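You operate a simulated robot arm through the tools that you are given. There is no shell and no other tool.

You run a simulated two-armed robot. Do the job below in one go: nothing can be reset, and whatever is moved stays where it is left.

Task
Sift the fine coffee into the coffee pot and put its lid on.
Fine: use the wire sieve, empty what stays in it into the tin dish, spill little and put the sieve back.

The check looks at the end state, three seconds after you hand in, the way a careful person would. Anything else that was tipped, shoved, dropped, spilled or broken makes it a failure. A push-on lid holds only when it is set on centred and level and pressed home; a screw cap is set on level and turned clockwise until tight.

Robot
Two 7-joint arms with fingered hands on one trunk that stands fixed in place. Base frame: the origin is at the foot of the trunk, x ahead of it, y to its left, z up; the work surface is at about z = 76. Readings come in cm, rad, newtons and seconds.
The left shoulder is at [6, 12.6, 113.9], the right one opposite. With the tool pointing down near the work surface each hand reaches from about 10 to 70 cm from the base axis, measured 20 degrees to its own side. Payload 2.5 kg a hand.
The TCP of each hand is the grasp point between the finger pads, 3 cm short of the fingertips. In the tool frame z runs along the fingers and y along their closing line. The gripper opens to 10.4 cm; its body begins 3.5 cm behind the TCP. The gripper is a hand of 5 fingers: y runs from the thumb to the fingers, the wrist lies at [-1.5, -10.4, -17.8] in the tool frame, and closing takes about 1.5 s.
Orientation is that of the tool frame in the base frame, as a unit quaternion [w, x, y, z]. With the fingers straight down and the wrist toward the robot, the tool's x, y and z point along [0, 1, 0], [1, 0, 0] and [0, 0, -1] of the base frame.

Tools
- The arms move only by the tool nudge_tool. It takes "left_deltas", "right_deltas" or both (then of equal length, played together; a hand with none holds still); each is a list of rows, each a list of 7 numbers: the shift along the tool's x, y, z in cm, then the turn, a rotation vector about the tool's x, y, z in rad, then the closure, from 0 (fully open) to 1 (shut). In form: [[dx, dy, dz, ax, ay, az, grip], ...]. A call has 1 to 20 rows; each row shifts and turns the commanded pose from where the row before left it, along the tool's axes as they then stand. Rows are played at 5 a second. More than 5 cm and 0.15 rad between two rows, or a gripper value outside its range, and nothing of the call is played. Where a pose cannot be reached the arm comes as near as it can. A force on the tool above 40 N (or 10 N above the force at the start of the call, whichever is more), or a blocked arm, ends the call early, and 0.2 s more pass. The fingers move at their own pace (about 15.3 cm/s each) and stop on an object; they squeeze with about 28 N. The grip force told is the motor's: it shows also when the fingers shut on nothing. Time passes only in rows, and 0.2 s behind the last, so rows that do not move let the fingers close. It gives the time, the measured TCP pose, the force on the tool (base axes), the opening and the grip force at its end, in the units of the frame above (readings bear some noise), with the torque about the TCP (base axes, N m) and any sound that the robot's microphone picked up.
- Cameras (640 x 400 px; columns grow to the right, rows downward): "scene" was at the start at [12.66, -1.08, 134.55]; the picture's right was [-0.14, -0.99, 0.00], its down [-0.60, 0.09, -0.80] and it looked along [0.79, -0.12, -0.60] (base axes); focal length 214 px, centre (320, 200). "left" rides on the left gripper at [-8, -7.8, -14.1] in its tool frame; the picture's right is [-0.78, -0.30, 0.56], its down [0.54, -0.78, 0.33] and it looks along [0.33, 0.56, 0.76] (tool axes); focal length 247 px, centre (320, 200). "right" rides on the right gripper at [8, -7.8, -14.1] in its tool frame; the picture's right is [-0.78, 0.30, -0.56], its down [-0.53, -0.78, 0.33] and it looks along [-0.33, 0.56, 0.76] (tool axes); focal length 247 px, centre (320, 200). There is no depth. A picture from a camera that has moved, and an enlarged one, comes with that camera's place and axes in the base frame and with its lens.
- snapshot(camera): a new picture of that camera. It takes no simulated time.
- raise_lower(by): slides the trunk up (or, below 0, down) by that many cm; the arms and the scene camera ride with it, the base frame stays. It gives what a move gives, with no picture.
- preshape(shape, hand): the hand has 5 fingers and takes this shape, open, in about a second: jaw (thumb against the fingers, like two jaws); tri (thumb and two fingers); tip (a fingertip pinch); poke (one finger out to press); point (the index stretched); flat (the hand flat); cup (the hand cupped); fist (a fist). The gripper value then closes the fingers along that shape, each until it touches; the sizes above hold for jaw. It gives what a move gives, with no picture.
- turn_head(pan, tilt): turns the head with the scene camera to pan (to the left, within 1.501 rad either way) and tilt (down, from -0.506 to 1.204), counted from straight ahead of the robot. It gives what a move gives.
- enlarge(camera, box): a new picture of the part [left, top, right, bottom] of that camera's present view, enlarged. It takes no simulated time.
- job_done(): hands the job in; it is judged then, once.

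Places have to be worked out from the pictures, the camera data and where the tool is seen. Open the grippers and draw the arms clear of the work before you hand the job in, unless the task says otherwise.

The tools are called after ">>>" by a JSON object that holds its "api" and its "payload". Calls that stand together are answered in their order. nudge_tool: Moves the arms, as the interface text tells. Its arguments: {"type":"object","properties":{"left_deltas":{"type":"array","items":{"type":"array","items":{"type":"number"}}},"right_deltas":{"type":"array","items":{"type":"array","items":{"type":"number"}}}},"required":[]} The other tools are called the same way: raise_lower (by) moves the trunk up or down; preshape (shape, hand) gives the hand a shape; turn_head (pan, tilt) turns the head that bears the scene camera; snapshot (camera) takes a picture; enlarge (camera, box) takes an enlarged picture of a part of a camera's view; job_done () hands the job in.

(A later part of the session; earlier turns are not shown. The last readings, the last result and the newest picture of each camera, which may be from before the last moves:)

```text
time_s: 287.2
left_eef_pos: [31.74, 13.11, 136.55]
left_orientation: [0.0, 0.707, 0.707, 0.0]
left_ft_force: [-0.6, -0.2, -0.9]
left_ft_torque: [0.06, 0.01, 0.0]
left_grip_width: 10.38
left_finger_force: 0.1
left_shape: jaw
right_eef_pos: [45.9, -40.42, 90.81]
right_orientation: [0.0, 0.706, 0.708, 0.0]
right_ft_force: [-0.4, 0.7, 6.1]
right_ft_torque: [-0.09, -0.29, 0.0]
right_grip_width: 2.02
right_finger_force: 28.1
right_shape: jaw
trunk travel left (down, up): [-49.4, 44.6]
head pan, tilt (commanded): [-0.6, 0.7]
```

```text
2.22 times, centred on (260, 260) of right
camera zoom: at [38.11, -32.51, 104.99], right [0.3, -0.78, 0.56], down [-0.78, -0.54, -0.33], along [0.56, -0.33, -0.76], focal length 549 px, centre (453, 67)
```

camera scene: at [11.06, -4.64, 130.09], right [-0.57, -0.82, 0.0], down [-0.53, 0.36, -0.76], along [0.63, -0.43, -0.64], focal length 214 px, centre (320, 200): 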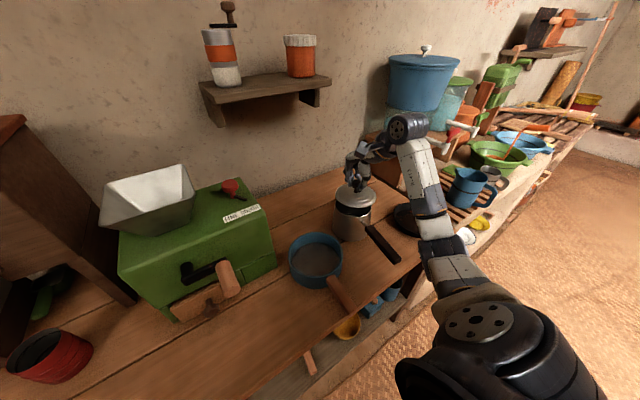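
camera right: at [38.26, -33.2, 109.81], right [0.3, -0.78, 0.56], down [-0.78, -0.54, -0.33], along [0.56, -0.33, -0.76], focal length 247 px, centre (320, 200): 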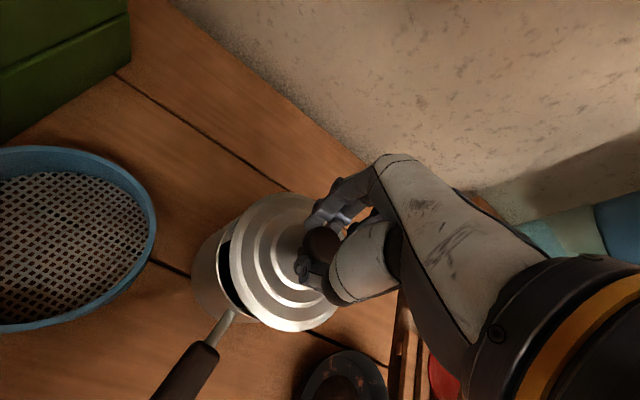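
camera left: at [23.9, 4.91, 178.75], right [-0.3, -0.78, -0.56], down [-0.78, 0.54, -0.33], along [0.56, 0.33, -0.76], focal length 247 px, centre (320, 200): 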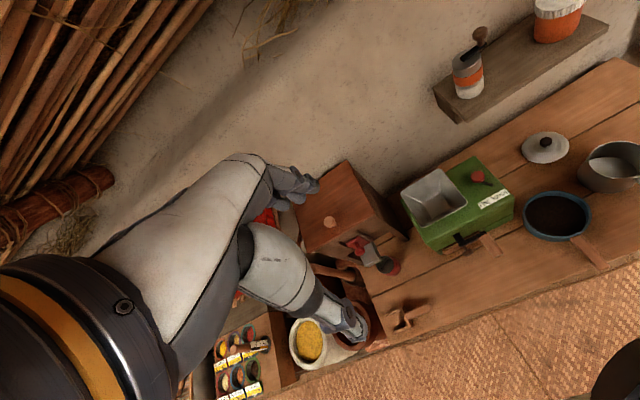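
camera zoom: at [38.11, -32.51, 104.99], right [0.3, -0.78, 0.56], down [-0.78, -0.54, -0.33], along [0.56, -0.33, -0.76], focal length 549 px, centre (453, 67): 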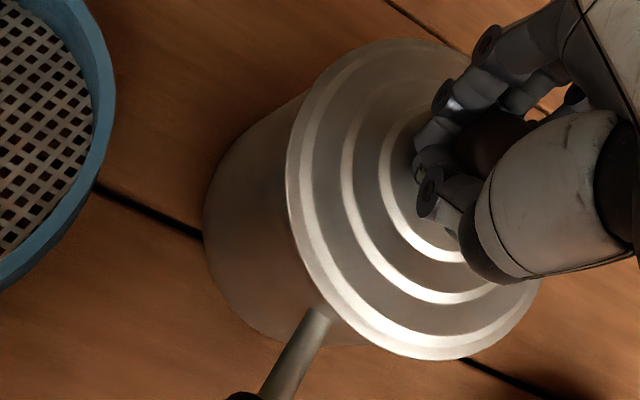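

The fingers slid down the knob's neck and the lid's front edge stands slightly proud. I ease the pressure, open the hand, and look at how the lid rests.

>>> {"api": "nudge_tool", "payload": {"right_deltas": [[0, 0, -0.3, 0, 0, 0, 1], [0, 0, 0, 0, 0, 0, 0.8], [0, 0, 0, 0, 0, 0, 0.5], [0, 0, 0, 0, 0, 0, 0.2], [0, 0, 0, 0, 0, 0, 0], [0, 0, 0, 0, 0, 0, 0]]}}

>>> {"api": "enlarge", "payload": {"camera": "scene", "box": [320, 180, 380, 235]}}

>>> {"api": "snapshot", "payload": {"camera": "right"}}

```text
time_s: 288.6
left_eef_pos: [31.7, 12.96, 136.5]
left_orientation: [0.0, 0.707, 0.707, 0.001]
left_ft_force: [-0.2, -0.5, -0.1]
left_ft_torque: [0.02, -0.02, -0.01]
left_grip_width: 10.38
left_finger_force: 0.1
left_shape: jaw
right_eef_pos: [46.04, -40.54, 91.04]
right_orientation: [-0.001, 0.707, 0.707, 0.0]
right_ft_force: [-0.6, 0.2, 0.4]
right_ft_torque: [0.0, -0.01, 0.05]
right_grip_width: 10.38
right_finger_force: 0.1
right_shape: jaw
trunk travel left (down, up): [-49.4, 44.6]
head pan, tilt (commanded): [-0.6, 0.7]
```

```text
7.27 times, centred on (350, 208) of scene
camera zoom: at [11.07, -4.63, 130.09], right [-0.57, -0.82, 0.0], down [-0.53, 0.36, -0.76], along [0.63, -0.43, -0.64], focal length 1560 px, centre (102, 146)
```

zoom: 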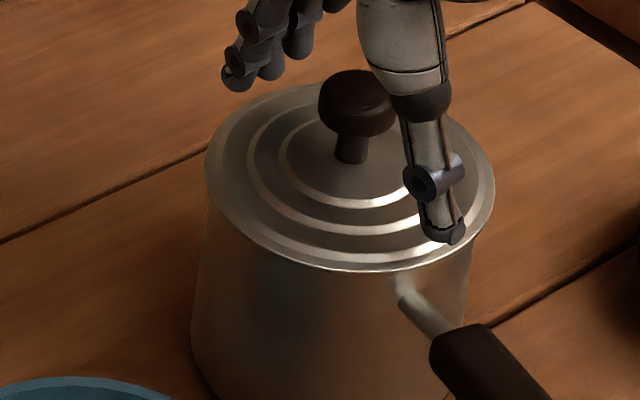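

```text
taken
camera right: at [38.19, -32.58, 105.21], right [0.3, -0.78, 0.56], down [-0.78, -0.54, -0.33], along [0.56, -0.33, -0.76], focal length 247 px, centre (320, 200)
```

right: 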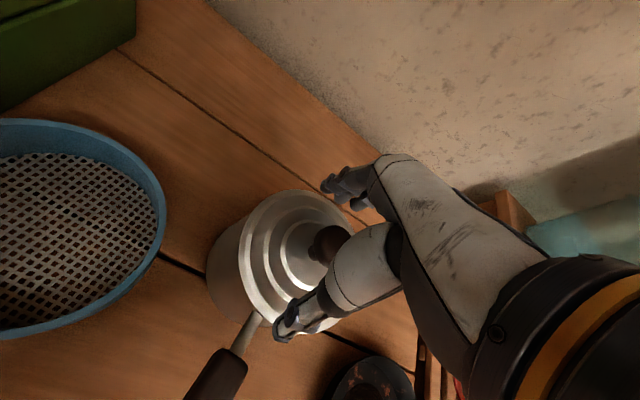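

Released, the lid settled level on the rim. I raise the open hand clear, close the fingers together, and then press straight down on the knob at [46.05, -40.7].

>>> {"api": "nudge_tool", "payload": {"right_deltas": [[0, 0, -1.5, 0, 0, 0, 0], [0, 0, -2, 0, 0, 0, 0], [0, 0, -2, 0, 0, 0, 0], [0, 0, -2, 0, 0, 0, 0], [-0.15, 0, -1.5, 0, 0, 0, 0], [0, 0, 0, 0, 0, 0, 0.5], [0, 0, 0, 0, 0, 0, 1], [0, 0, 0, 0, 0, 0, 1], [0, 0, 0, 0, 0, 0, 1], [0, 0, 0, 0, 0, 0, 1], [0, 0, 0, 0, 0, 0, 1]]}}

>>> {"api": "snapshot", "payload": {"camera": "right"}}

>>> {"api": "enlarge", "payload": {"camera": "scene", "box": [310, 160, 400, 250]}}

```text
time_s: 291.0
left_eef_pos: [31.88, 12.9, 136.44]
left_orientation: [0.001, 0.707, 0.707, 0.0]
left_ft_force: [0.2, -1.3, 0.2]
left_ft_torque: [-0.03, -0.03, 0.02]
left_grip_width: 10.39
left_finger_force: 0.1
left_shape: jaw
right_eef_pos: [45.89, -40.69, 100.11]
right_orientation: [-0.001, 0.707, 0.707, -0.001]
right_ft_force: [0.9, -0.4, -0.1]
right_ft_torque: [0.0, 0.02, 0.01]
right_grip_width: 0.0
right_finger_force: 27.6
right_shape: jaw
trunk travel left (down, up): [-49.4, 44.6]
head pan, tilt (commanded): [-0.6, 0.7]
```

```text
taken
camera right: at [38.18, -32.67, 114.3], right [0.3, -0.78, 0.56], down [-0.78, -0.54, -0.33], along [0.56, -0.33, -0.76], focal length 247 px, centre (320, 200)
```

right: 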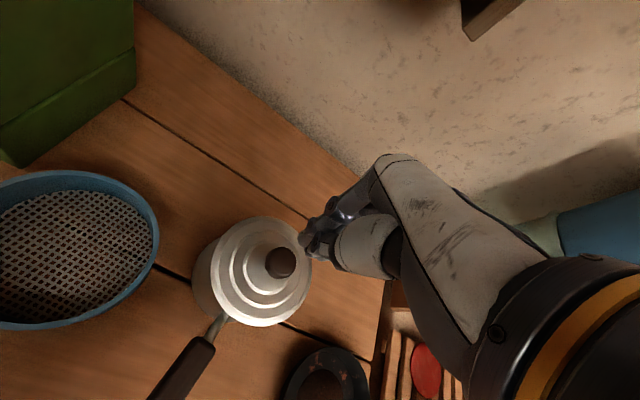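

```text
4.44 times, centred on (355, 205) of scene
camera zoom: at [11.07, -4.63, 130.09], right [-0.57, -0.82, 0.0], down [-0.53, 0.36, -0.76], along [0.63, -0.43, -0.64], focal length 953 px, centre (164, 178)
```

zoom: 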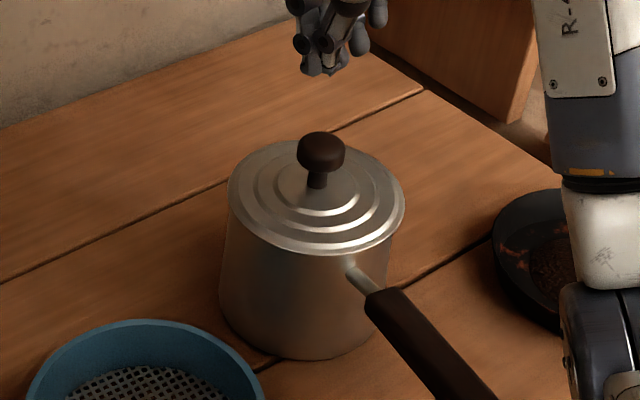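

The lid sits level, about half a centimetre above fully home. I centre over the knob ([46, -41.05]) and lower the closed fingers until contact.

>>> {"api": "nudge_tool", "payload": {"right_deltas": [[-0.35, 0.1, 0.5, 0, 0, 0, 1], [0, 0, 1.2, 0, 0, 0, 1], [0, 0, 1.0, 0, 0, 0, 1], [0, 0, 0.6, 0, 0, 0, 1]]}}

>>> {"api": "enlarge", "payload": {"camera": "scene", "box": [310, 160, 400, 250]}}

>>> {"api": "snapshot", "payload": {"camera": "right"}}

```text
time_s: 292.0
left_eef_pos: [31.77, 12.96, 136.45]
left_orientation: [0.0, 0.707, 0.707, -0.001]
left_ft_force: [-0.6, 0.1, 0.6]
left_ft_torque: [-0.02, 0.01, 0.01]
left_grip_width: 10.38
left_finger_force: 0.1
left_shape: jaw
right_eef_pos: [45.89, -41.07, 96.79]
right_orientation: [0.0, 0.707, 0.708, 0.0]
right_ft_force: [-0.4, 0.6, 0.1]
right_ft_torque: [-0.01, 0.0, 0.04]
right_grip_width: 0.0
right_finger_force: 28.0
right_shape: jaw
trunk travel left (down, up): [-49.4, 44.6]
head pan, tilt (commanded): [-0.6, 0.7]
```

```text
4.44 times, centred on (355, 205) of scene
camera zoom: at [11.07, -4.64, 130.09], right [-0.57, -0.82, 0.0], down [-0.53, 0.36, -0.76], along [0.63, -0.43, -0.64], focal length 953 px, centre (164, 178)
```

zoom: 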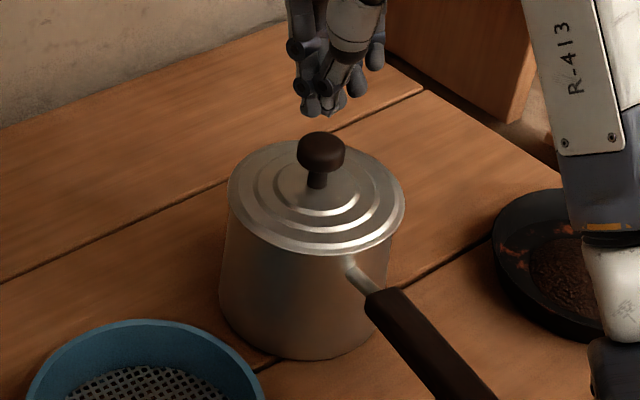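

```text
taken
camera right: at [38.19, -33.07, 110.99], right [0.3, -0.78, 0.56], down [-0.78, -0.54, -0.33], along [0.56, -0.33, -0.76], focal length 247 px, centre (320, 200)
```

right: 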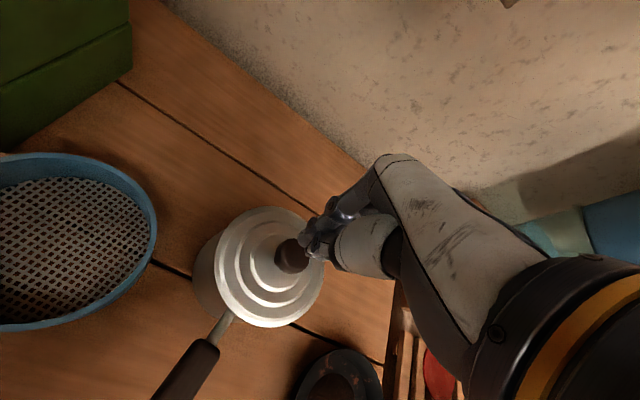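

Fingertips are right above the knob. I lower in small steps to contact and press.

>>> {"api": "nudge_tool", "payload": {"right_deltas": [[0, 0.1, 0.5, 0, 0, 0, 1], [0, 0, 0.5, 0, 0, 0, 1], [0, 0, 0.4, 0, 0, 0, 1]]}}

>>> {"api": "nudge_tool", "payload": {"right_deltas": [[0, 0, 0.3, 0, 0, 0, 1], [0, 0, 0.3, 0, 0, 0, 1], [0, 0, 0.3, 0, 0, 0, 1]]}}

```text
time_s: 292.8
left_eef_pos: [31.67, 12.85, 136.58]
left_orientation: [0.001, 0.707, 0.707, 0.0]
left_ft_force: [0.0, -0.1, 0.1]
left_ft_torque: [0.0, 0.05, -0.01]
left_grip_width: 10.36
left_finger_force: 0.0
left_shape: jaw
right_eef_pos: [46.08, -41.09, 95.31]
right_orientation: [0.0, 0.707, 0.708, -0.001]
right_ft_force: [0.8, 0.0, -0.1]
right_ft_torque: [0.01, 0.01, 0.01]
right_grip_width: 0.0
right_finger_force: 28.4
right_shape: jaw
trunk travel left (down, up): [-49.4, 44.6]
head pan, tilt (commanded): [-0.6, 0.7]
```

```text
time_s: 293.6
left_eef_pos: [31.68, 13.07, 136.58]
left_orientation: [0.0, 0.707, 0.707, 0.0]
left_ft_force: [0.2, -0.4, 0.4]
left_ft_torque: [0.0, 0.01, -0.01]
left_grip_width: 10.37
left_finger_force: 0.0
left_shape: jaw
right_eef_pos: [46.04, -41.14, 94.57]
right_orientation: [0.0, 0.707, 0.708, 0.0]
right_ft_force: [0.0, 0.0, -0.2]
right_ft_torque: [0.03, 0.0, -0.02]
right_grip_width: 0.0
right_finger_force: 27.6
right_shape: jaw
trunk travel left (down, up): [-49.4, 44.6]
head pan, tilt (commanded): [-0.6, 0.7]
```

No contact yet at z=94.6; I check the picture.

>>> {"api": "enlarge", "payload": {"camera": "scene", "box": [320, 175, 380, 230]}}

>>> {"api": "enlarge", "payload": {"camera": "right", "box": [200, 170, 360, 340]}}

```text
7.27 times, centred on (350, 202) of scene
camera zoom: at [11.07, -4.63, 130.09], right [-0.57, -0.82, 0.0], down [-0.53, 0.36, -0.76], along [0.63, -0.43, -0.64], focal length 1560 px, centre (102, 182)
```

zoom: 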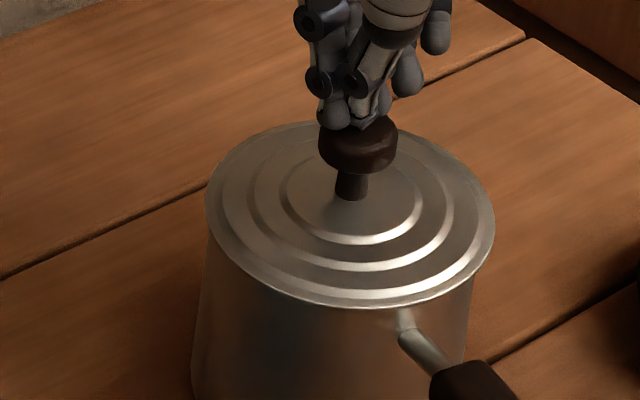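

```text
2.35 times, centred on (280, 255) of right
camera zoom: at [38.3, -33.06, 108.63], right [0.3, -0.78, 0.56], down [-0.78, -0.54, -0.33], along [0.56, -0.33, -0.76], focal length 581 px, centre (414, 71)
```

zoom: 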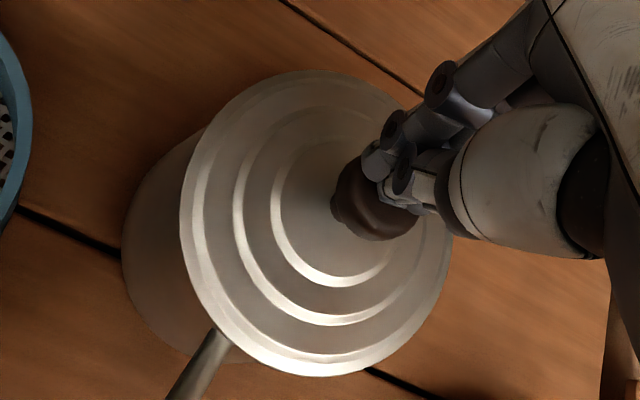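

The fingertips are just about to touch the knob. I continue down in small steps.

>>> {"api": "nudge_tool", "payload": {"right_deltas": [[0, 0, 0.3, 0, 0, 0, 1], [0, 0, 0.3, 0, 0, 0, 1]]}}

>>> {"api": "nudge_tool", "payload": {"right_deltas": [[0, 0, 0.3, 0, 0, 0, 1], [0, 0, 0.3, 0, 0, 0, 1]]}}

```text
time_s: 294.2
left_eef_pos: [31.6, 13.09, 136.54]
left_orientation: [0.0, 0.707, 0.707, 0.0]
left_ft_force: [0.5, 0.9, 0.2]
left_ft_torque: [-0.01, 0.03, 0.01]
left_grip_width: 10.36
left_finger_force: 0.1
left_shape: jaw
right_eef_pos: [46.16, -40.92, 94.22]
right_orientation: [0.003, 0.708, 0.707, 0.003]
right_ft_force: [0.3, -1.1, 14.8]
right_ft_torque: [-0.07, -0.02, 0.01]
right_grip_width: 0.0
right_finger_force: 27.9
right_shape: jaw
trunk travel left (down, up): [-49.4, 44.6]
head pan, tilt (commanded): [-0.6, 0.7]
```

```text
time_s: 295.0
left_eef_pos: [31.62, 13.06, 136.63]
left_orientation: [-0.001, 0.707, 0.707, 0.0]
left_ft_force: [0.2, 0.0, 0.3]
left_ft_torque: [0.0, -0.02, 0.01]
left_grip_width: 10.38
left_finger_force: 0.1
left_shape: jaw
right_eef_pos: [46.32, -41.14, 94.21]
right_orientation: [0.012, 0.708, 0.706, 0.007]
right_ft_force: [-2.1, 0.6, 12.6]
right_ft_torque: [0.06, 0.04, 0.0]
right_grip_width: 0.0
right_finger_force: 27.8
right_shape: jaw
trunk travel left (down, up): [-49.4, 44.6]
head pan, tilt (commanded): [-0.6, 0.7]
stopped in row 2 (right hand): the force on the tool passed its limit at 40 N (the readings are from after the stop); the commanded pose is now the measured one
```

The press reached the 40 N limit with no further travel, so the lid is either home or blocked. I lift off a little and inspect the seam from several sides.

>>> {"api": "nudge_tool", "payload": {"right_deltas": [[0, 0, -1.0, 0, 0, 0, 1], [0, 0, -2, 0, 0, 0, 1], [0, 0, -2, 0, 0, 0, 1], [0, 0, -2, 0, 0, 0, 1]]}}

>>> {"api": "enlarge", "payload": {"camera": "scene", "box": [320, 175, 380, 230]}}

>>> {"api": "enlarge", "payload": {"camera": "right", "box": [180, 190, 340, 350]}}

>>> {"api": "enlarge", "payload": {"camera": "left", "box": [440, 100, 640, 260]}}

```text
time_s: 296.0
left_eef_pos: [31.84, 13.13, 136.5]
left_orientation: [0.0, 0.708, 0.707, 0.0]
left_ft_force: [-0.8, 0.0, -0.5]
left_ft_torque: [0.02, -0.02, 0.0]
left_grip_width: 10.36
left_finger_force: 0.1
left_shape: jaw
right_eef_pos: [46.1, -41.18, 100.96]
right_orientation: [0.008, 0.708, 0.706, 0.005]
right_ft_force: [0.2, -0.2, 0.4]
right_ft_torque: [0.01, 0.0, -0.01]
right_grip_width: 0.0
right_finger_force: 28.2
right_shape: jaw
trunk travel left (down, up): [-49.4, 44.6]
head pan, tilt (commanded): [-0.6, 0.7]
```

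```text
7.27 times, centred on (350, 202) of scene
camera zoom: at [11.07, -4.63, 130.09], right [-0.57, -0.82, 0.0], down [-0.53, 0.36, -0.76], along [0.63, -0.43, -0.64], focal length 1560 px, centre (102, 182)
```

zoom: 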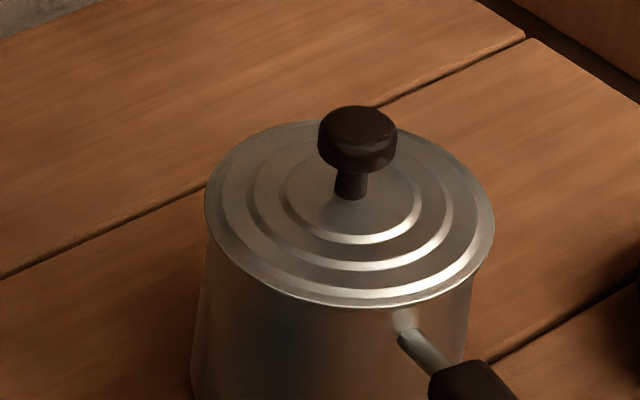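

```text
2.50 times, centred on (260, 270) of right
camera zoom: at [38.13, -33.06, 114.91], right [0.28, -0.77, 0.56], down [-0.77, -0.53, -0.34], along [0.57, -0.34, -0.75], focal length 617 px, centre (470, 25)
```

zoom: 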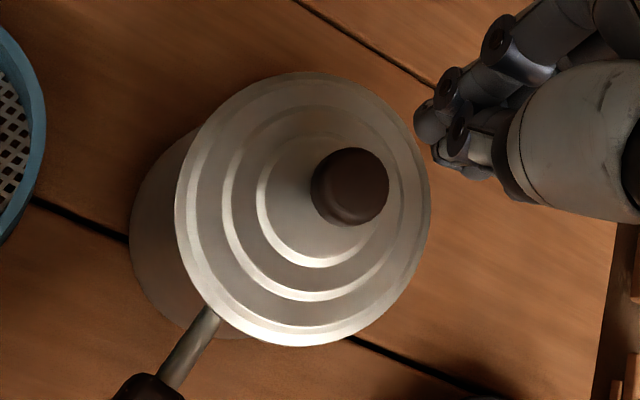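

```text
2.50 times, centred on (540, 180) of left
camera zoom: at [23.88, 4.93, 150.75], right [-0.3, -0.78, -0.56], down [-0.78, 0.54, -0.33], along [0.56, 0.33, -0.76], focal length 617 px, centre (-230, 250)
```

zoom: 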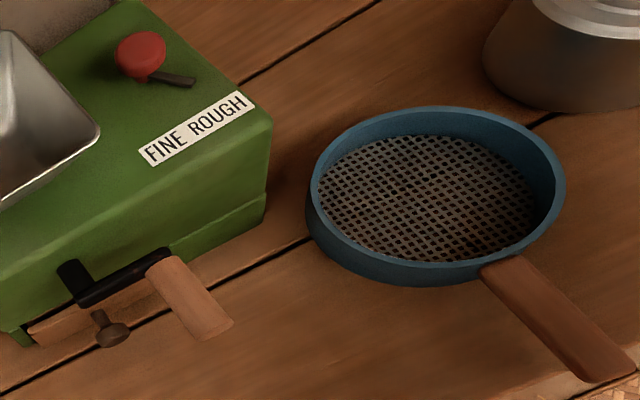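

The lid looks level and closed from above. To verify the seam I want a low side view, so I first draw the right arm back and out of the way, opening the hand.

>>> {"api": "nudge_tool", "payload": {"right_deltas": [[0, 0, -2, 0, 0, 0, 0.5], [0, 0, -2, 0, 0, 0, 0], [0, 0, -2, 0, 0, 0, 0], [0, -1, -1, 0, 0, 0, 0], [-0.5, -2, 0, 0, 0, 0, 0], [-0.5, -2, 0, 0, 0, 0, 0], [-0.5, -2, 0, 0, 0, 0, 0], [-0.5, -2, 0, 0, 0, 0, 0], [-0.5, -2, 0, 0, 0, 0, 0], [-0.5, -2, 0, 0, 0, 0, 0], [-0.5, -2, 0, 0, 0, 0, 0]]}}

>>> {"api": "turn_head", "payload": {"pan": -0.75, "tilt": 0.6}}

>>> {"api": "snapshot", "payload": {"camera": "scene"}}

```text
time_s: 298.4
left_eef_pos: [31.71, 12.97, 136.58]
left_orientation: [0.0, 0.707, 0.707, -0.001]
left_ft_force: [-0.2, -0.5, 0.7]
left_ft_torque: [0.0, 0.0, 0.0]
left_grip_width: 10.36
left_finger_force: 0.1
left_shape: jaw
right_eef_pos: [32.8, -47.34, 106.6]
right_orientation: [0.008, 0.706, 0.708, 0.005]
right_ft_force: [0.6, -0.1, 1.1]
right_ft_torque: [-0.02, -0.03, 0.0]
right_grip_width: 10.38
right_finger_force: 0.0
right_shape: jaw
right hand out of reach, approached as far as the arm can: row 4, 5, 6, 7, 8
trunk travel left (down, up): [-49.4, 44.6]
head pan, tilt (commanded): [-0.6, 0.7]
```

```text
time_s: 299.1
left_eef_pos: [31.72, 12.91, 136.55]
left_orientation: [0.0, 0.707, 0.707, 0.0]
left_ft_force: [-0.8, -0.2, 1.0]
left_ft_torque: [0.01, 0.05, 0.01]
left_grip_width: 10.38
left_finger_force: 0.0
left_shape: jaw
right_eef_pos: [32.8, -47.39, 106.65]
right_orientation: [0.008, 0.706, 0.708, 0.007]
right_ft_force: [-0.3, -1.0, 0.1]
right_ft_torque: [-0.02, 0.0, 0.04]
right_grip_width: 10.38
right_finger_force: 0.1
right_shape: jaw
trunk travel left (down, up): [-49.4, 44.6]
head pan, tilt (commanded): [-0.75, 0.6]
```

```text
taken
camera scene: at [10.52, -5.86, 130.95], right [-0.68, -0.73, 0.0], down [-0.41, 0.39, -0.82], along [0.6, -0.56, -0.57], focal length 214 px, centre (320, 200)
```

scene: 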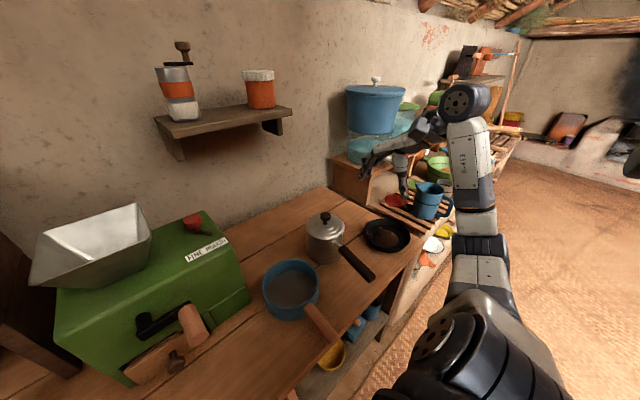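

I lower the trunk by 15 cm (right hand stays above everything at z about 91) for a flatter view of the seam.

>>> {"api": "raise_lower", "payload": {"by": -15}}

>>> {"api": "turn_head", "payload": {"pan": -0.7, "tilt": 0.45}}

>>> {"api": "snapshot", "payload": {"camera": "scene"}}

```text
time_s: 300.9
left_eef_pos: [31.78, 13.0, 121.61]
left_orientation: [-0.001, 0.707, 0.707, 0.0]
left_ft_force: [-0.2, 0.7, -0.3]
left_ft_torque: [0.03, -0.01, -0.04]
left_grip_width: 10.38
left_finger_force: 0.2
left_shape: jaw
right_eef_pos: [32.91, -47.4, 91.56]
right_orientation: [0.008, 0.706, 0.708, 0.006]
right_ft_force: [0.0, -0.6, -0.1]
right_ft_torque: [0.01, -0.02, 0.02]
right_grip_width: 10.37
right_finger_force: 0.0
right_shape: jaw
trunk travel left (down, up): [-34.4, 59.6]
head pan, tilt (commanded): [-0.75, 0.6]
```

```text
time_s: 301.6
left_eef_pos: [31.66, 12.98, 121.62]
left_orientation: [0.0, 0.707, 0.707, 0.0]
left_ft_force: [-0.7, -0.4, 0.8]
left_ft_torque: [0.04, 0.01, -0.02]
left_grip_width: 10.37
left_finger_force: 0.0
left_shape: jaw
right_eef_pos: [32.92, -47.4, 91.62]
right_orientation: [0.008, 0.706, 0.708, 0.006]
right_ft_force: [-0.2, 0.2, -0.1]
right_ft_torque: [-0.02, 0.0, 0.0]
right_grip_width: 10.37
right_finger_force: 0.0
right_shape: jaw
trunk travel left (down, up): [-34.4, 59.6]
head pan, tilt (commanded): [-0.7, 0.45]
```

```text
taken
camera scene: at [11.09, -5.76, 117.31], right [-0.64, -0.76, 0.0], down [-0.33, 0.28, -0.9], along [0.69, -0.58, -0.44], focal length 214 px, centre (320, 200)
```

scene: 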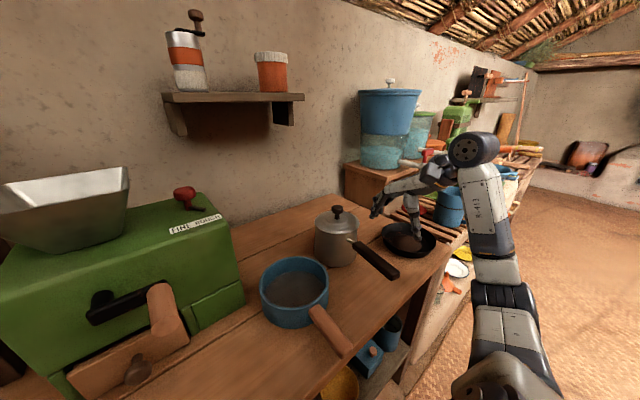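

>>> {"api": "enlarge", "payload": {"camera": "scene", "box": [305, 195, 375, 275]}}

>>> {"api": "enlarge", "payload": {"camera": "scene", "box": [312, 200, 362, 235]}}

```text
5.00 times, centred on (340, 235) of scene
camera zoom: at [11.09, -5.76, 117.31], right [-0.64, -0.76, 0.0], down [-0.33, 0.28, -0.9], along [0.69, -0.58, -0.44], focal length 1072 px, centre (220, 25)
```

zoom: 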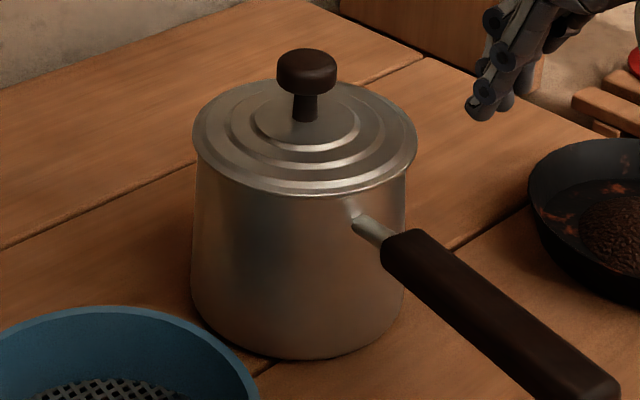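

```text
11.43 times, centred on (337, 218) of scene
camera zoom: at [11.09, -5.76, 117.31], right [-0.64, -0.76, 0.0], down [-0.33, 0.28, -0.9], along [0.69, -0.58, -0.44], focal length 2451 px, centre (126, 0)
```

zoom: 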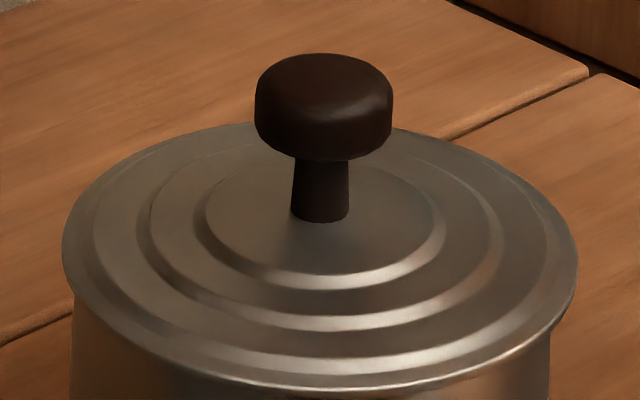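

Lid overhang is 13 px left and 27 px right, i.e. centred within 0.15 cm, and level. I zoom on the front seam.

>>> {"api": "enlarge", "payload": {"camera": "scene", "box": [312, 222, 340, 240]}}

>>> {"api": "enlarge", "payload": {"camera": "scene", "box": [335, 222, 363, 240]}}

```text
16.00 times, centred on (326, 231) of scene
camera zoom: at [11.09, -5.76, 117.31], right [-0.64, -0.76, 0.0], down [-0.33, 0.28, -0.9], along [0.69, -0.58, -0.44], focal length 3432 px, centre (224, -296)
```

zoom: 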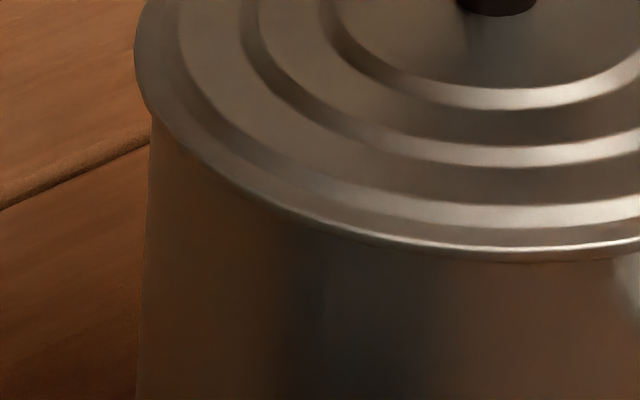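

```text
16.00 times, centred on (349, 231) of scene
camera zoom: at [11.09, -5.76, 117.31], right [-0.64, -0.76, 0.0], down [-0.33, 0.28, -0.9], along [0.69, -0.58, -0.44], focal length 3432 px, centre (-144, -296)
```

zoom: 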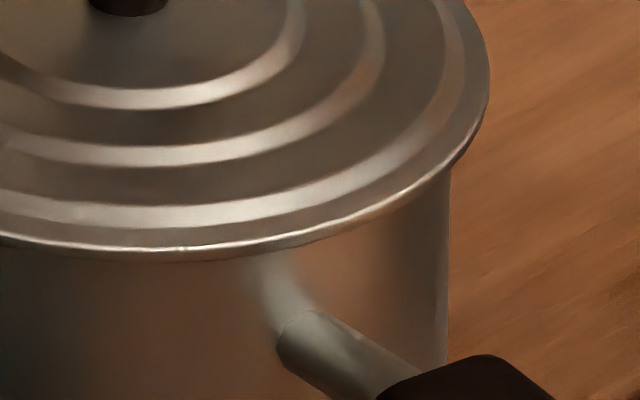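

The seam is closed all round with no gap, and the knob-top height at the press (about 91.6) fits a fully inserted lid. To be sure it holds, I go back for a gentle tug test: raise the trunk and move above the knob.

>>> {"api": "raise_lower", "payload": {"by": 15}}

>>> {"api": "nudge_tool", "payload": {"right_deltas": [[0.6, 1.3, 0, -0.0055, -0.0035, 0, 0], [0.63, 1.32, 0, -0.0055, -0.0035, 0, 0], [0.63, 1.32, 0, -0.0055, -0.0035, 0, 0], [0.63, 1.32, 0, 0, 0, 0, 0], [0.63, 1.32, 0, 0, 0, 0, 0], [0.63, 1.32, 0, 0, 0, 0, 0], [0.63, 1.32, 0, 0, 0, 0, 0], [0.63, 1.32, 0, 0, 0, 0, 0], [0.63, 1.32, 0, 0, 0, 0, 0], [0.6, 1.3, 0, 0, 0, 0, 0], [0, 0, 0, 0, 0, 0, 0]]}}

>>> {"api": "snapshot", "payload": {"camera": "right"}}

```text
time_s: 303.3
left_eef_pos: [31.77, 12.87, 136.48]
left_orientation: [0.0, 0.707, 0.708, -0.001]
left_ft_force: [0.2, -0.1, -1.3]
left_ft_torque: [-0.04, 0.0, 0.02]
left_grip_width: 10.38
left_finger_force: 0.0
left_shape: jaw
right_eef_pos: [32.81, -47.41, 106.53]
right_orientation: [0.008, 0.707, 0.707, 0.006]
right_ft_force: [0.3, 0.4, -0.2]
right_ft_torque: [-0.01, -0.03, 0.01]
right_grip_width: 10.36
right_finger_force: 0.1
right_shape: jaw
trunk travel left (down, up): [-49.4, 44.6]
head pan, tilt (commanded): [-0.7, 0.45]
```

```text
time_s: 305.7
left_eef_pos: [31.68, 12.88, 136.69]
left_orientation: [0.001, 0.708, 0.707, 0.0]
left_ft_force: [0.2, 0.0, 0.5]
left_ft_torque: [0.02, -0.03, 0.0]
left_grip_width: 10.34
left_finger_force: 0.1
left_shape: jaw
right_eef_pos: [46.18, -41.85, 106.72]
right_orientation: [0.018, 0.706, 0.708, 0.008]
right_ft_force: [0.5, -0.3, 0.4]
right_ft_torque: [0.02, 0.03, -0.03]
right_grip_width: 10.41
right_finger_force: 0.1
right_shape: jaw
right hand out of reach, approached as far as the arm can: row 2, 4
trunk travel left (down, up): [-49.4, 44.6]
head pan, tilt (commanded): [-0.7, 0.45]
```

```text
taken
camera right: at [37.94, -33.67, 120.42], right [0.28, -0.77, 0.58], down [-0.76, -0.54, -0.35], along [0.58, -0.34, -0.74], focal length 247 px, centre (320, 200)
```

right: 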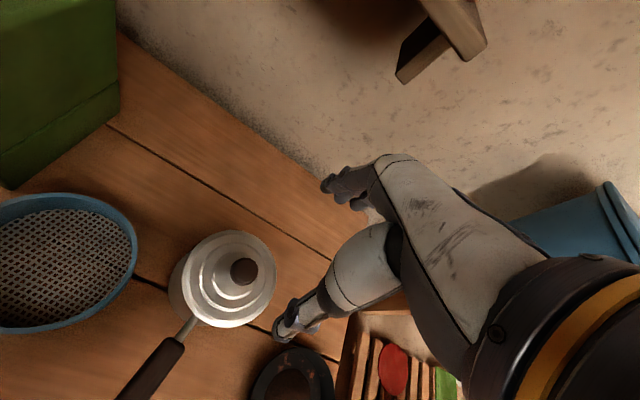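

>>> {"api": "nudge_tool", "payload": {"right_deltas": [[0.25, -0.05, 1.7, 0.037, 0.014, 0.003, 0], [0.25, -0.04, 1.8, 0, 0, 0, 0], [0.25, -0.04, 1.8, 0, 0, 0, 0], [0, 0, 1.8, 0, 0, 0, 0], [0, 0, 1.2, 0, 0, 0, 0], [0, 0, 0, 0, 0, 0, 0]]}}

>>> {"api": "snapshot", "payload": {"camera": "right"}}

```text
time_s: 307.1
left_eef_pos: [31.75, 12.97, 136.45]
left_orientation: [0.0, 0.708, 0.707, 0.001]
left_ft_force: [0.3, 0.8, 0.3]
left_ft_torque: [0.02, -0.01, 0.0]
left_grip_width: 10.36
left_finger_force: 0.2
left_shape: jaw
right_eef_pos: [46.02, -41.07, 98.45]
right_orientation: [0.0, 0.708, 0.707, 0.001]
right_ft_force: [0.2, -0.4, 0.0]
right_ft_torque: [-0.02, 0.03, 0.04]
right_grip_width: 10.36
right_finger_force: 0.1
right_shape: jaw
trunk travel left (down, up): [-49.4, 44.6]
head pan, tilt (commanded): [-0.7, 0.45]
```

```text
taken
camera right: at [38.27, -33.04, 112.59], right [0.29, -0.78, 0.56], down [-0.78, -0.53, -0.33], along [0.56, -0.34, -0.76], focal length 247 px, centre (320, 200)
```

right: 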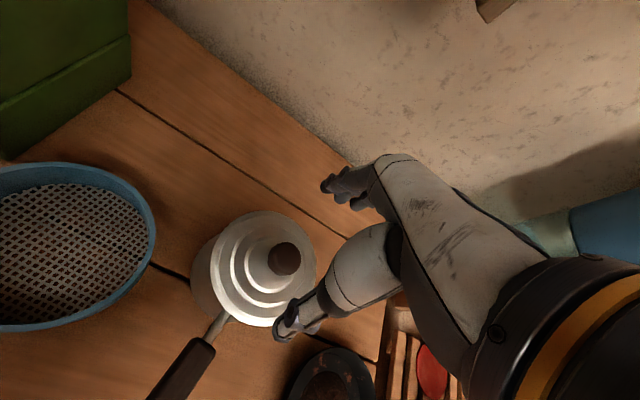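

The knob is at [46, -41.25]. I descend to z=91.7 around it and close gently.

>>> {"api": "nudge_tool", "payload": {"right_deltas": [[-0.15, 0, 1.5, 0, 0, 0, 0], [0, 0, 1.8, 0, 0, 0, 0], [0, 0, 1.8, 0, 0, 0, 0], [0, 0, 1.2, 0, 0, 0, 0], [0, 0, 0.45, 0, 0, 0, 0]]}}

>>> {"api": "nudge_tool", "payload": {"right_deltas": [[0, 0, 0, 0, 0, 0, 0.3], [0, 0, 0, 0, 0, 0, 0.5], [0, 0, 0, 0, 0, 0, 0.6], [0, 0, 0, 0, 0, 0, 0.7], [0, 0, 0, 0, 0, 0, 0.75], [0, 0, 0, 0, 0, 0, 0.8], [0, 0, 0, 0, 0, 0, 0.9], [0, 0, 0, 0, 0, 0, 1], [0, 0, 0, 0, 0, 0, 1]]}}

>>> {"api": "snapshot", "payload": {"camera": "right"}}

```text
time_s: 308.3
left_eef_pos: [31.6, 12.84, 136.57]
left_orientation: [-0.001, 0.707, 0.707, 0.0]
left_ft_force: [0.5, 1.0, 0.7]
left_ft_torque: [0.03, 0.06, 0.04]
left_grip_width: 10.39
left_finger_force: 0.0
left_shape: jaw
right_eef_pos: [46.11, -41.25, 91.88]
right_orientation: [0.0, 0.707, 0.707, 0.0]
right_ft_force: [0.7, 0.1, -0.6]
right_ft_torque: [0.04, 0.0, 0.04]
right_grip_width: 10.37
right_finger_force: 0.1
right_shape: jaw
trunk travel left (down, up): [-49.4, 44.6]
head pan, tilt (commanded): [-0.7, 0.45]
```

```text
time_s: 310.3
left_eef_pos: [31.77, 12.86, 136.57]
left_orientation: [0.0, 0.707, 0.707, 0.0]
left_ft_force: [0.1, 0.2, 0.6]
left_ft_torque: [-0.01, 0.02, -0.02]
left_grip_width: 10.36
left_finger_force: 0.0
left_shape: jaw
right_eef_pos: [46.04, -41.32, 91.79]
right_orientation: [0.0, 0.708, 0.707, 0.0]
right_ft_force: [0.5, -0.1, -0.1]
right_ft_torque: [-0.04, 0.02, 0.0]
right_grip_width: 2.03
right_finger_force: 28.1
right_shape: jaw
trunk travel left (down, up): [-49.4, 44.6]
head pan, tilt (commanded): [-0.7, 0.45]
```

```text
taken
camera right: at [38.42, -33.29, 105.91], right [0.29, -0.78, 0.56], down [-0.78, -0.53, -0.33], along [0.56, -0.34, -0.76], focal length 247 px, centre (320, 200)
```

right: 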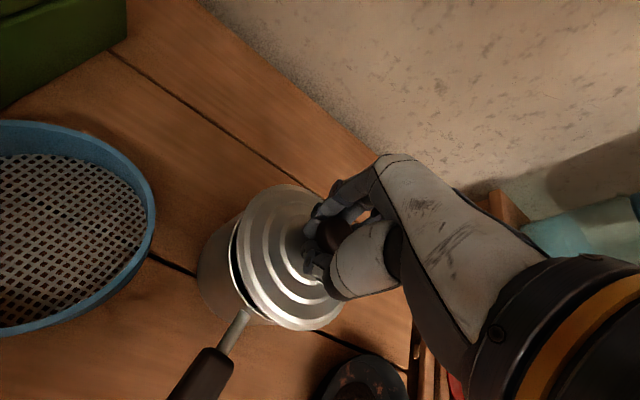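

Closing on the knob tilted the lid out on one side, so it was not really held. I look at the state closely before re-seating it.

>>> {"api": "enlarge", "payload": {"camera": "right", "box": [180, 170, 360, 340]}}

>>> {"api": "enlarge", "payload": {"camera": "scene", "box": [290, 230, 400, 330]}}

```text
2.35 times, centred on (270, 255) of right
camera zoom: at [38.42, -33.29, 105.91], right [0.29, -0.78, 0.56], down [-0.78, -0.53, -0.33], along [0.56, -0.34, -0.76], focal length 581 px, centre (438, 71)
```

zoom: 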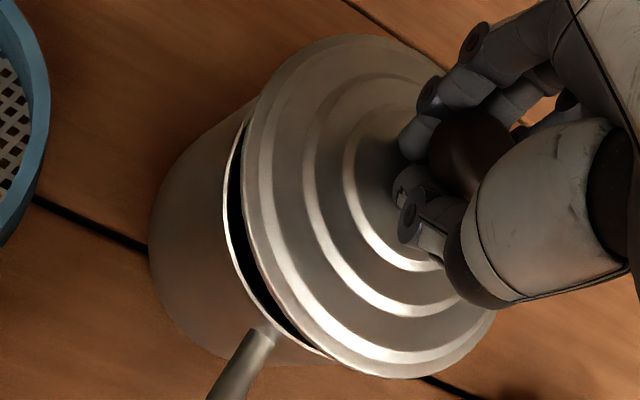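

```text
4.00 times, centred on (345, 280) of scene
camera zoom: at [11.09, -5.76, 132.31], right [-0.64, -0.76, 0.0], down [-0.33, 0.28, -0.9], along [0.69, -0.58, -0.44], focal length 858 px, centre (220, -120)
```

zoom: 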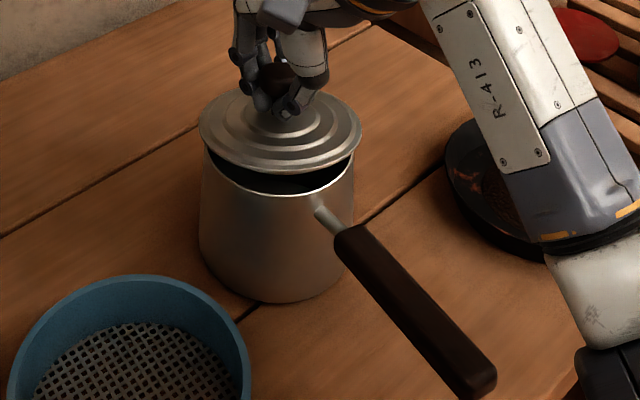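

The lid now hangs in the hand about 1 cm above the rim and looks concentric within 0.15 cm. I lower in small steps and watch force and torque.

>>> {"api": "nudge_tool", "payload": {"right_deltas": [[0, 0, 0.3, 0, 0, 0, 1], [0, 0, 0.3, 0, 0, 0, 1]]}}

>>> {"api": "nudge_tool", "payload": {"right_deltas": [[0, 0, 0.2, 0, 0, 0, 1], [0, 0, 0.2, 0, 0, 0, 1]]}}

>>> {"api": "enlarge", "payload": {"camera": "scene", "box": [290, 230, 400, 330]}}

```text
time_s: 310.9
left_eef_pos: [31.68, 12.97, 136.63]
left_orientation: [0.0, 0.707, 0.708, 0.0]
left_ft_force: [0.6, 1.3, 0.9]
left_ft_torque: [0.01, 0.01, 0.04]
left_grip_width: 10.37
left_finger_force: 0.0
left_shape: jaw
right_eef_pos: [46.24, -41.32, 91.11]
right_orientation: [0.003, 0.708, 0.706, 0.001]
right_ft_force: [-0.6, 0.7, 5.3]
right_ft_torque: [-0.1, -0.21, 0.01]
right_grip_width: 2.09
right_finger_force: 28.8
right_shape: jaw
trunk travel left (down, up): [-49.4, 44.6]
head pan, tilt (commanded): [-0.7, 0.45]
```

```text
time_s: 311.5
left_eef_pos: [31.65, 13.03, 136.58]
left_orientation: [0.001, 0.707, 0.707, 0.001]
left_ft_force: [0.7, -0.7, 0.1]
left_ft_torque: [-0.01, 0.03, 0.0]
left_grip_width: 10.35
left_finger_force: 0.0
left_shape: jaw
right_eef_pos: [46.01, -41.29, 90.8]
right_orientation: [0.002, 0.708, 0.706, 0.0]
right_ft_force: [-0.7, 1.1, 8.1]
right_ft_torque: [-0.07, -0.4, 0.05]
right_grip_width: 2.13
right_finger_force: 28.2
right_shape: jaw
trunk travel left (down, up): [-49.4, 44.6]
head pan, tilt (commanded): [-0.7, 0.45]
```

```text
4.00 times, centred on (345, 280) of scene
camera zoom: at [11.02, -5.68, 132.33], right [-0.64, -0.76, 0.0], down [-0.33, 0.28, -0.9], along [0.69, -0.58, -0.43], focal length 858 px, centre (220, -120)
```

zoom: 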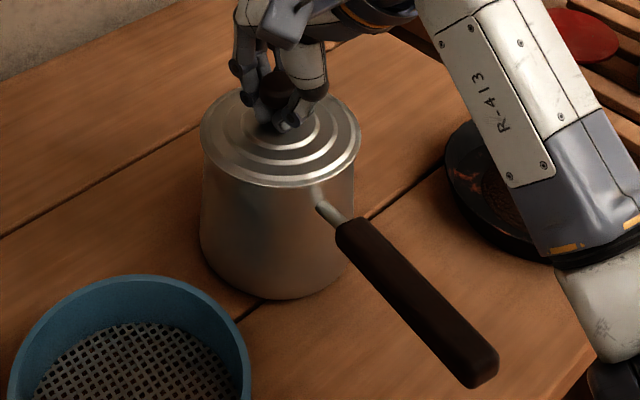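

Contact again on the far (+x) side. I raise 0.7 cm, shift -0.35 in x and +0.12 in y, and lower again.

>>> {"api": "nudge_tool", "payload": {"right_deltas": [[0, 0, -0.4, 0, 0, 0, 1], [0, 0, -0.5, 0, 0, 0, 1], [0.12, -0.35, 0, 0, 0, 0, 1], [0, 0, 0.3, 0, 0, 0, 1], [0, 0, 0.3, 0, 0, 0, 1]]}}

>>> {"api": "nudge_tool", "payload": {"right_deltas": [[0, 0, 0.2, 0, 0, 0, 1], [0, 0, 0.2, 0, 0, 0, 1]]}}

```text
time_s: 312.7
left_eef_pos: [31.64, 13.01, 136.68]
left_orientation: [0.0, 0.707, 0.707, 0.0]
left_ft_force: [0.1, -0.2, -0.2]
left_ft_torque: [0.01, -0.01, -0.01]
left_grip_width: 10.38
left_finger_force: 0.1
left_shape: jaw
right_eef_pos: [45.81, -41.03, 91.09]
right_orientation: [0.002, 0.708, 0.706, 0.001]
right_ft_force: [-0.5, 0.9, 4.6]
right_ft_torque: [-0.13, -0.26, -0.01]
right_grip_width: 2.09
right_finger_force: 27.4
right_shape: jaw
trunk travel left (down, up): [-49.4, 44.6]
head pan, tilt (commanded): [-0.7, 0.45]
```

```text
time_s: 313.3
left_eef_pos: [31.63, 13.09, 136.48]
left_orientation: [0.0, 0.707, 0.707, 0.001]
left_ft_force: [0.2, 0.0, -0.9]
left_ft_torque: [0.0, 0.02, -0.03]
left_grip_width: 10.39
left_finger_force: 0.0
left_shape: jaw
right_eef_pos: [45.7, -41.02, 90.68]
right_orientation: [0.001, 0.708, 0.706, 0.0]
right_ft_force: [-1.3, 0.5, 7.7]
right_ft_torque: [-0.12, -0.44, 0.06]
right_grip_width: 2.14
right_finger_force: 27.9
right_shape: jaw
trunk travel left (down, up): [-49.4, 44.6]
head pan, tilt (commanded): [-0.7, 0.45]
```

>>> {"api": "enlarge", "payload": {"camera": "scene", "box": [305, 235, 375, 310]}}

>>> {"api": "enlarge", "payload": {"camera": "right", "box": [180, 170, 360, 340]}}

```text
5.33 times, centred on (340, 272) of scene
camera zoom: at [11.01, -5.69, 132.33], right [-0.64, -0.76, 0.0], down [-0.33, 0.28, -0.9], along [0.69, -0.58, -0.43], focal length 1144 px, centre (213, -187)
```

zoom: 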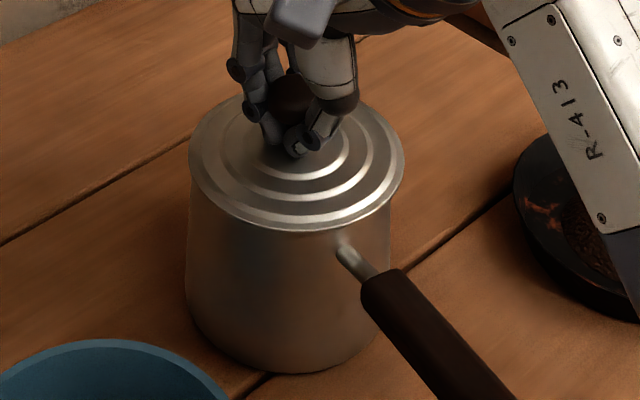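

```text
2.35 times, centred on (270, 255) of right
camera zoom: at [38.02, -33.05, 104.82], right [0.29, -0.78, 0.56], down [-0.78, -0.53, -0.33], along [0.56, -0.34, -0.76], focal length 581 px, centre (438, 71)
```

zoom: 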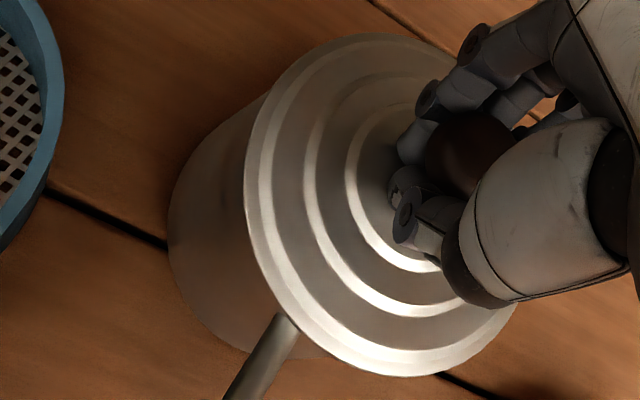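

The lid is slightly tilted in the grip. I ease off, shift it a little ([+0.15, +0.35]) to centre it, and release so it can settle level.

>>> {"api": "nudge_tool", "payload": {"right_deltas": [[0, 0, -0.5, 0, 0, 0, 1], [0.35, 0.15, 0, 0, 0, 0, 1], [0, 0, 0.3, 0, 0, 0, 1], [0, 0, 0, 0, 0, 0, 0.85], [0, 0, 0, 0, 0, 0, 0.7], [0, 0, 0, 0, 0, 0, 0.5], [0, 0, 0, 0, 0, 0, 0.2], [0, 0, 0, 0, 0, 0, 0], [0, 0, 0, 0, 0, 0, 0]]}}

>>> {"api": "enlarge", "payload": {"camera": "scene", "box": [305, 235, 375, 310]}}

>>> {"api": "snapshot", "payload": {"camera": "right"}}

```text
time_s: 315.3
left_eef_pos: [31.62, 13.02, 136.52]
left_orientation: [0.001, 0.707, 0.707, 0.0]
left_ft_force: [-0.1, 0.3, 0.1]
left_ft_torque: [0.0, -0.04, -0.01]
left_grip_width: 10.36
left_finger_force: 0.1
left_shape: jaw
right_eef_pos: [45.98, -40.66, 90.78]
right_orientation: [0.0, 0.707, 0.707, 0.0]
right_ft_force: [0.0, 0.1, -0.1]
right_ft_torque: [0.0, -0.01, 0.0]
right_grip_width: 10.39
right_finger_force: 0.1
right_shape: jaw
trunk travel left (down, up): [-49.4, 44.6]
head pan, tilt (commanded): [-0.7, 0.45]
```

```text
5.33 times, centred on (340, 272) of scene
camera zoom: at [11.09, -5.75, 132.31], right [-0.64, -0.76, 0.0], down [-0.33, 0.28, -0.9], along [0.69, -0.58, -0.44], focal length 1144 px, centre (213, -187)
```

zoom: 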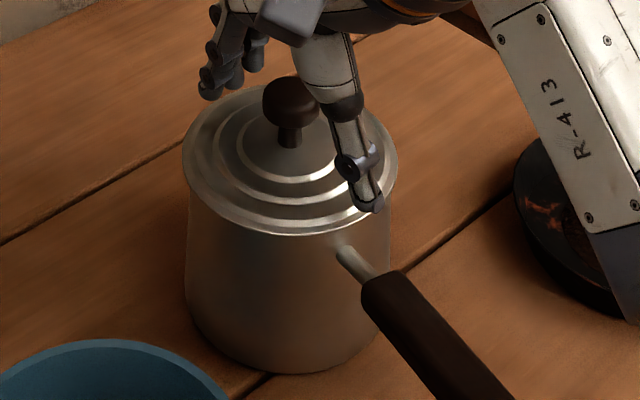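

```text
taken
camera right: at [38.25, -32.73, 104.92], right [0.29, -0.78, 0.56], down [-0.78, -0.53, -0.33], along [0.56, -0.34, -0.76], focal length 247 px, centre (320, 200)
```

right: 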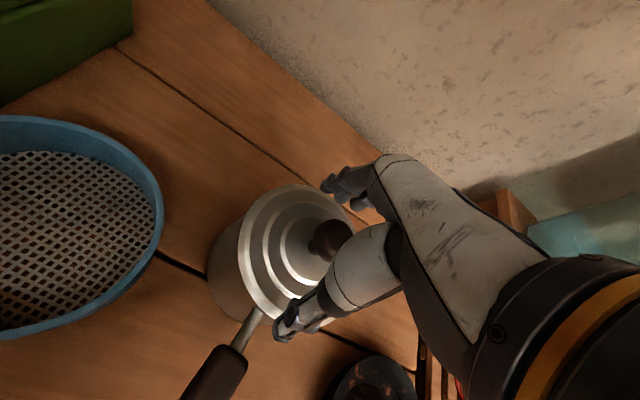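

Released, the lid is centred laterally with the pot. I raise the hand clear and zoom to judge level and depth.

>>> {"api": "nudge_tool", "payload": {"right_deltas": [[0, 0, -1.5, 0, 0, 0, 0], [0, 0, -2, 0, 0, 0, 0], [0, 0, -2, 0, 0, 0, 0], [0, 0, -2, 0, 0, 0, 0], [0, 0, -1.5, 0, 0, 0, 0]]}}

>>> {"api": "enlarge", "payload": {"camera": "scene", "box": [312, 245, 368, 290]}}

>>> {"api": "enlarge", "payload": {"camera": "right", "box": [180, 190, 340, 350]}}

```text
time_s: 316.5
left_eef_pos: [31.66, 12.97, 136.55]
left_orientation: [0.0, 0.707, 0.707, -0.001]
left_ft_force: [-0.3, 1.0, 0.3]
left_ft_torque: [0.02, 0.01, -0.02]
left_grip_width: 10.39
left_finger_force: 0.0
left_shape: jaw
right_eef_pos: [45.88, -40.67, 99.76]
right_orientation: [0.0, 0.707, 0.707, 0.0]
right_ft_force: [-1.5, -0.1, 0.7]
right_ft_torque: [-0.02, 0.03, 0.0]
right_grip_width: 10.4
right_finger_force: 0.0
right_shape: jaw
trunk travel left (down, up): [-49.4, 44.6]
head pan, tilt (commanded): [-0.7, 0.45]
```

```text
8.89 times, centred on (340, 268) of scene
camera zoom: at [11.08, -5.75, 132.31], right [-0.64, -0.76, 0.0], down [-0.33, 0.28, -0.9], along [0.69, -0.58, -0.44], focal length 1906 px, centre (142, -400)
```

zoom: 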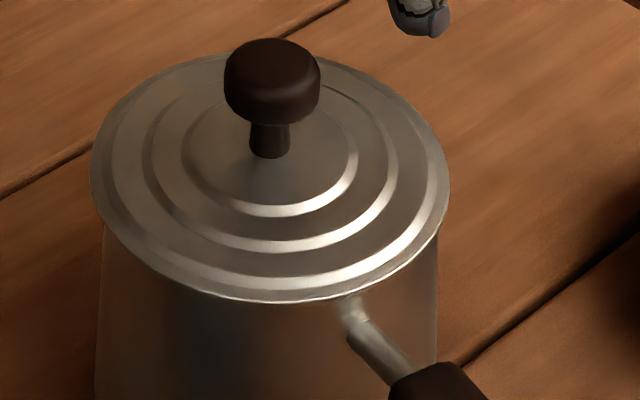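

```text
2.50 times, centred on (260, 270) of right
camera zoom: at [38.11, -32.68, 113.86], right [0.29, -0.78, 0.56], down [-0.78, -0.53, -0.33], along [0.56, -0.34, -0.76], focal length 617 px, centre (470, 25)
```

zoom: 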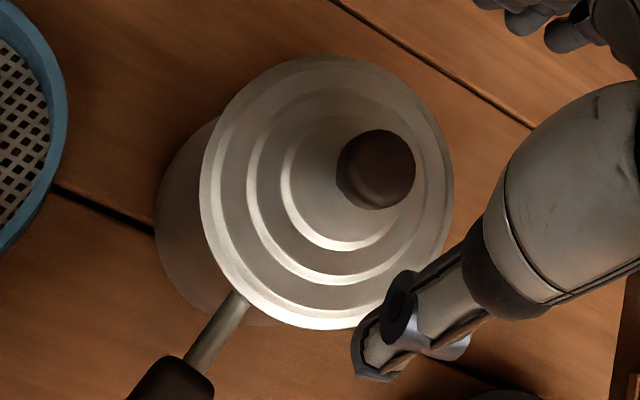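

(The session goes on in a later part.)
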